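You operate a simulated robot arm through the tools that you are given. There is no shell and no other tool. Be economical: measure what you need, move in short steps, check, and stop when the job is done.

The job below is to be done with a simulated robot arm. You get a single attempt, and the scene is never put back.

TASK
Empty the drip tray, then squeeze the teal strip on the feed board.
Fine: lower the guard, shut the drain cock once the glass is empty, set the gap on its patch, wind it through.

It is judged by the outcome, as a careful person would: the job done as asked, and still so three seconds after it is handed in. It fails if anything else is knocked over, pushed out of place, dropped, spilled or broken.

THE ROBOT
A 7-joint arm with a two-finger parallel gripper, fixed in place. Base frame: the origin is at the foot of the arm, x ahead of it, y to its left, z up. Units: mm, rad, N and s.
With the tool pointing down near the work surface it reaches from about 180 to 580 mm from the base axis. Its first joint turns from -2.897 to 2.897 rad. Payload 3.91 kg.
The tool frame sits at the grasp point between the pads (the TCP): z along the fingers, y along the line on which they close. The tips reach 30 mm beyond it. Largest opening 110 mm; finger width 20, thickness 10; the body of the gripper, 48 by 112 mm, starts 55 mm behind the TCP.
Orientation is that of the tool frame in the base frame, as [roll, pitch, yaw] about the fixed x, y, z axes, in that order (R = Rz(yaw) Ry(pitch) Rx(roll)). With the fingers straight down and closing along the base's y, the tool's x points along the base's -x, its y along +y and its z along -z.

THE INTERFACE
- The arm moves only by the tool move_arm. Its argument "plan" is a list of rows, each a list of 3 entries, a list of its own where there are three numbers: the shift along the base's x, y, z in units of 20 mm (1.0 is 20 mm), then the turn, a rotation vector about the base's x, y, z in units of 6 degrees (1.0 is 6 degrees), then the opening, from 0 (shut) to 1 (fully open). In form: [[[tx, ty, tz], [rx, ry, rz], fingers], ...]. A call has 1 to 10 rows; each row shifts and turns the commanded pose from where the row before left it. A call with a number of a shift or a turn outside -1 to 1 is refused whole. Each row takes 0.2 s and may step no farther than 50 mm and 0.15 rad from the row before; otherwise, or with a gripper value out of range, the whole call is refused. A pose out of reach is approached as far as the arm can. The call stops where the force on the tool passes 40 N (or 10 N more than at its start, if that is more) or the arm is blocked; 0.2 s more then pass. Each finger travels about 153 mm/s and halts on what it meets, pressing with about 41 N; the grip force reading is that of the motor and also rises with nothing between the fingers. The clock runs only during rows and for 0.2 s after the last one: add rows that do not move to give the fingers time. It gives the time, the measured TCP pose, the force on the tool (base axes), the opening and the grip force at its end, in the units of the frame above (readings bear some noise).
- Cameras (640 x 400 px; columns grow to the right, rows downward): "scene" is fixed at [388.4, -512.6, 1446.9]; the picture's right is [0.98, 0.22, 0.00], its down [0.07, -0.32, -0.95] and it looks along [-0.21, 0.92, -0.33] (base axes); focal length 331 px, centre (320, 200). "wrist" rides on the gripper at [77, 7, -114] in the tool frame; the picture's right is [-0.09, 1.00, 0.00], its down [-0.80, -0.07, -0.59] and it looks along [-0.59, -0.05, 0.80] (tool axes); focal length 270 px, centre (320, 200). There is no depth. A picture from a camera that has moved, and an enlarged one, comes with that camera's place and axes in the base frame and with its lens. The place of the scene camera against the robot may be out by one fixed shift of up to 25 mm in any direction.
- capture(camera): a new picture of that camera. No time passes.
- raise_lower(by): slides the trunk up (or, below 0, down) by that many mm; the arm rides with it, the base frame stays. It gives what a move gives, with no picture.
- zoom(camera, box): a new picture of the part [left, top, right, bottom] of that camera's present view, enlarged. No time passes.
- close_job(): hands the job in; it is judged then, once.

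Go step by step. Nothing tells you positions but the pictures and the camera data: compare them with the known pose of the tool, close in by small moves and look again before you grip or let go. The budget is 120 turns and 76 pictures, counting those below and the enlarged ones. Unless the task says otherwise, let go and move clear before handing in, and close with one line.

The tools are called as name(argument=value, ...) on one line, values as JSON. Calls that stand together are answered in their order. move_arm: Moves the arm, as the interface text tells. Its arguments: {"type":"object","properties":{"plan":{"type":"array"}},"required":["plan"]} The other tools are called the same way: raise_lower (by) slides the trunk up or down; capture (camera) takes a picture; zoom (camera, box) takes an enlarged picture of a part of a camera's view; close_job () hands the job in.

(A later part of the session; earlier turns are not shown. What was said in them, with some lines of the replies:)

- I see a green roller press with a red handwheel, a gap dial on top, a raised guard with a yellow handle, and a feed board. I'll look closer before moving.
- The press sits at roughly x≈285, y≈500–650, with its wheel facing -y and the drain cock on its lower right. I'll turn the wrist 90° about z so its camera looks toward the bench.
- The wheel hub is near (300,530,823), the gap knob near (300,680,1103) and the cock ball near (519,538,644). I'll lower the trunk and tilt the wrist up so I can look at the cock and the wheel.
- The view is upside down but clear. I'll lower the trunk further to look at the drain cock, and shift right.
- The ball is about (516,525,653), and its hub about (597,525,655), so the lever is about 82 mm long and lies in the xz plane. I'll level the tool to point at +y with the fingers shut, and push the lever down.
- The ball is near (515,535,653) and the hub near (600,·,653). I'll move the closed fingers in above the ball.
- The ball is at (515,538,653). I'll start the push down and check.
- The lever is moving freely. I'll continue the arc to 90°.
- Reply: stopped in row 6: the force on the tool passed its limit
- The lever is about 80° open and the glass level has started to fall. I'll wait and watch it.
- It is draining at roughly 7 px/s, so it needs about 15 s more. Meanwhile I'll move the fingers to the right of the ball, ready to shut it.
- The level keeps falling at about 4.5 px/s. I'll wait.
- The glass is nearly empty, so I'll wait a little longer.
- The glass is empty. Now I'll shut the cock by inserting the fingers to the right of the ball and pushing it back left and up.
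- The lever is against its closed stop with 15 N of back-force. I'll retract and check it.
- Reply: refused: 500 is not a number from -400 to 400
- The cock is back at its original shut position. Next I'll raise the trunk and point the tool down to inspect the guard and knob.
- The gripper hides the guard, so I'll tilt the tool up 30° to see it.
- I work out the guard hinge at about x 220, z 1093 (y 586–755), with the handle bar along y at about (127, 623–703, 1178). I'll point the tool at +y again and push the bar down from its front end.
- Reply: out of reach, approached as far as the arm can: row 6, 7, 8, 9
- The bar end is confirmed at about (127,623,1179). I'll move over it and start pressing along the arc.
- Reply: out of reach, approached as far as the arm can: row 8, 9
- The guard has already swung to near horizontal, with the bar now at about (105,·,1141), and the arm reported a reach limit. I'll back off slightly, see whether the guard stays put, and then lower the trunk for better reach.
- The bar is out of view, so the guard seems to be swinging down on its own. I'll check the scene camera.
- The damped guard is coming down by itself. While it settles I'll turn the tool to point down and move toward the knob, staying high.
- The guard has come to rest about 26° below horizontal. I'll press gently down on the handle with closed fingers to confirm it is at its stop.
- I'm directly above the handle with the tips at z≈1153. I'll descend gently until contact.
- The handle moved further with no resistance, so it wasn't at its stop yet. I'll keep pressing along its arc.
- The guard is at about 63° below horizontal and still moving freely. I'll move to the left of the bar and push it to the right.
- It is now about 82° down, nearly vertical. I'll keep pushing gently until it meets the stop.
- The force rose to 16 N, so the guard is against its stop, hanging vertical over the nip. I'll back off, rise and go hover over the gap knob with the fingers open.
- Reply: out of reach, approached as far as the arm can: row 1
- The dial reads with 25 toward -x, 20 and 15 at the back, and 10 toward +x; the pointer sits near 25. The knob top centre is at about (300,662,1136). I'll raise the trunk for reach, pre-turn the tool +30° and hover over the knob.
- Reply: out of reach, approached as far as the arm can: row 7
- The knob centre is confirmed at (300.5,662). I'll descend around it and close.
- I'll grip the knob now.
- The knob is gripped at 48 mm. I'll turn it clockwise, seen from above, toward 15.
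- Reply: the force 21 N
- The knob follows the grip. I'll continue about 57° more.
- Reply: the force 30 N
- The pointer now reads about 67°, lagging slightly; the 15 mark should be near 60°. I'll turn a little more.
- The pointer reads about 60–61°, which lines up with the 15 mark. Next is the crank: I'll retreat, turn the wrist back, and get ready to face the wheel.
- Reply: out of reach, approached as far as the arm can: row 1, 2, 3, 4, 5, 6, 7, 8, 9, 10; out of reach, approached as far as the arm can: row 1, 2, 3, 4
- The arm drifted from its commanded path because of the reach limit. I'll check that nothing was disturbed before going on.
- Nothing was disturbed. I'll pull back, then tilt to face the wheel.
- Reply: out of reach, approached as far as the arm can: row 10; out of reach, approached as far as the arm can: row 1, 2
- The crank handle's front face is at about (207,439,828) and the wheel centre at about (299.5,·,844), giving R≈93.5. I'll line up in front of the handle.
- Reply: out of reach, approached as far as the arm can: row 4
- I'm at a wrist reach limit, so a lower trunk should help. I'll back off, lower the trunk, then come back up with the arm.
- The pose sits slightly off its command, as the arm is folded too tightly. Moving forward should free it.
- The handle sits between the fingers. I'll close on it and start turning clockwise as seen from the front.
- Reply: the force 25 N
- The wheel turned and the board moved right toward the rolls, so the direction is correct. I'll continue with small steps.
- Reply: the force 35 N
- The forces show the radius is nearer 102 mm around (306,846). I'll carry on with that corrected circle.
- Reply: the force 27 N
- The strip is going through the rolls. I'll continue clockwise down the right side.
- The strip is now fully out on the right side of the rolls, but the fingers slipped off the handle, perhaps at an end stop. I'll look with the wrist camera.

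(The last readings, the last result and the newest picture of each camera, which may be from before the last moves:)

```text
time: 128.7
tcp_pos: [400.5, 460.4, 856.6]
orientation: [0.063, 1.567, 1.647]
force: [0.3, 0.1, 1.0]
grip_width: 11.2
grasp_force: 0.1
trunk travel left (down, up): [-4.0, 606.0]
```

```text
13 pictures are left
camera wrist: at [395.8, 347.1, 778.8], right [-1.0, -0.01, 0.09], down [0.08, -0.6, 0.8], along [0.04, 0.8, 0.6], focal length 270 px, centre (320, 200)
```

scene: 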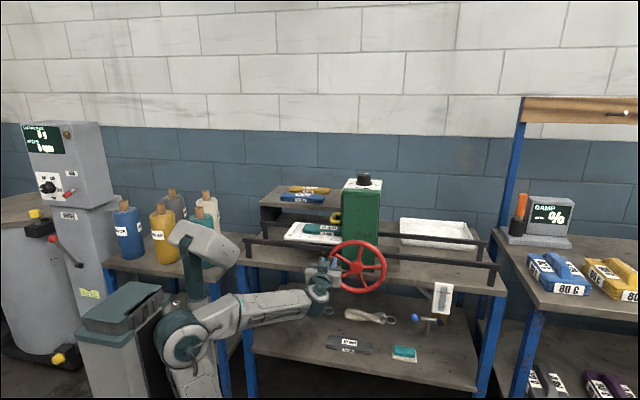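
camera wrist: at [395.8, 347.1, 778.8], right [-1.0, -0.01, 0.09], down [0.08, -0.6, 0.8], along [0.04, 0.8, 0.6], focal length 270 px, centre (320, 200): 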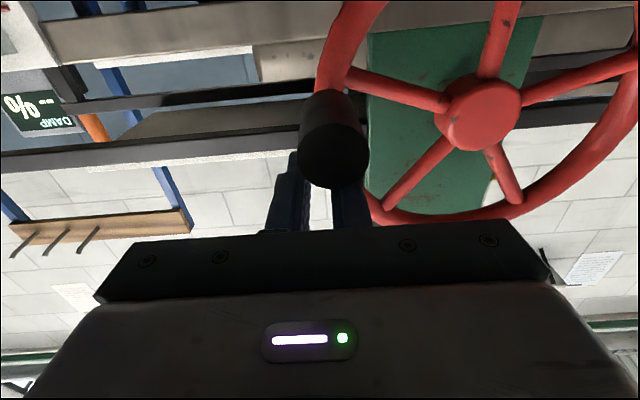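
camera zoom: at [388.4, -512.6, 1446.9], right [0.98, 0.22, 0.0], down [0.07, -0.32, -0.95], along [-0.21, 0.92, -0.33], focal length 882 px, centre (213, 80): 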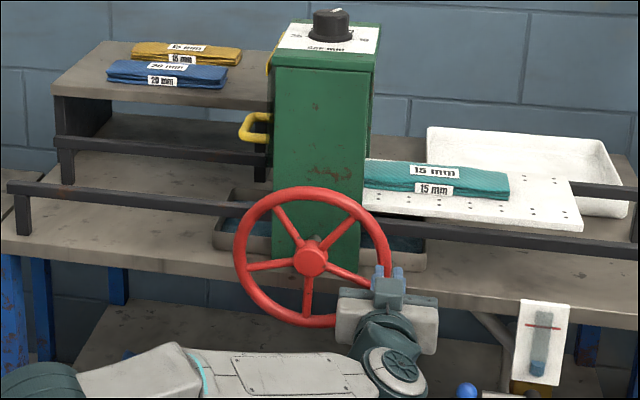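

The handle simply ran ahead of the fingers once the strip cleared the rolls, so the strip is through. I'll retract and do a final check.

move_arm(plan=[[[0, -0.5, 0.3], [0, 0, 0], 0.1], [[0, -1, 0.3], [0, 0, 0], 0.1], [[0, -1, 0], [0, 0, 0], 0.1], [[0, -1, 0], [0, 0, 0], 0.1], [[0.5, -0.5, 0], [0, 0, 0], 0.1], [[0, 0, 0], [0, 0, 0], 0.1]])

zoom(camera="scene", box=[260, 150, 500, 300])

zoom(camera="scene", box=[320, 150, 400, 200])

zoom(camera="scene", box=[390, 270, 500, 339])

```text
time: 130.1
tcp_pos: [409.3, 381.1, 868.1]
orientation: [0.13, 1.567, 1.714]
force: [0.3, -0.5, -0.4]
grip_width: 11.0
grasp_force: 0.2
trunk travel left (down, up): [-4.0, 606.0]
```

```text
2.67 times, centred on (380, 225) of scene
camera zoom: at [388.4, -512.6, 1446.9], right [0.98, 0.22, 0.0], down [0.07, -0.32, -0.95], along [-0.21, 0.92, -0.33], focal length 882 px, centre (160, 133)
```

zoom: 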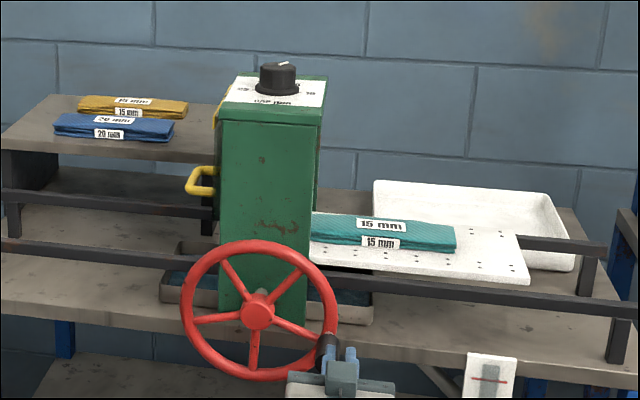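

```text
8.00 times, centred on (360, 175) of scene
camera zoom: at [388.4, -512.6, 1446.9], right [0.98, 0.22, 0.0], down [0.07, -0.32, -0.95], along [-0.21, 0.92, -0.33], focal length 2646 px, centre (0, 400)
```

zoom: 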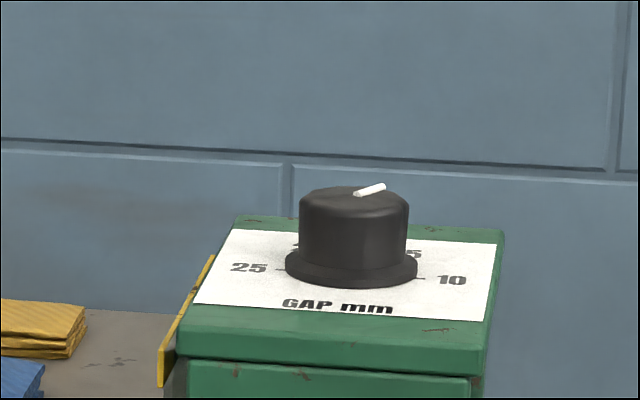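

```text
5.80 times, centred on (445, 304) of scene
camera zoom: at [388.4, -512.6, 1446.9], right [0.98, 0.22, 0.0], down [0.07, -0.32, -0.95], along [-0.21, 0.92, -0.33], focal length 1918 px, centre (-405, -406)
```

zoom: 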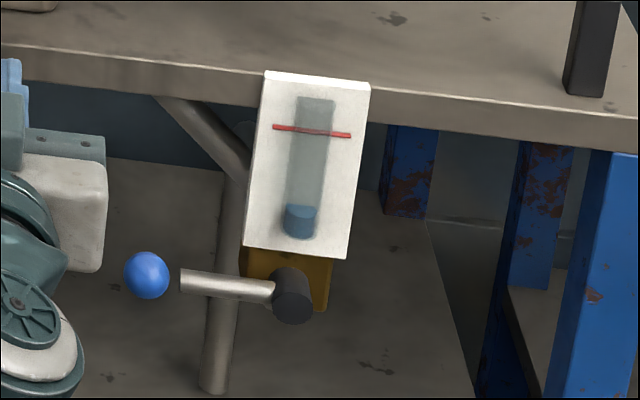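

The glass was drained and the cock is shut, the guard is down, the gap is at 15, and the teal strip is fully through the rolls. The arm is clear, so I'm handing in.

close_job()

```text
The job is handed in.
```

The drip tray was emptied and the cock shut, the guard lowered and the gap set to 15, and the teal strip was wound through; the glass now shows a little water squeezed from the strip.
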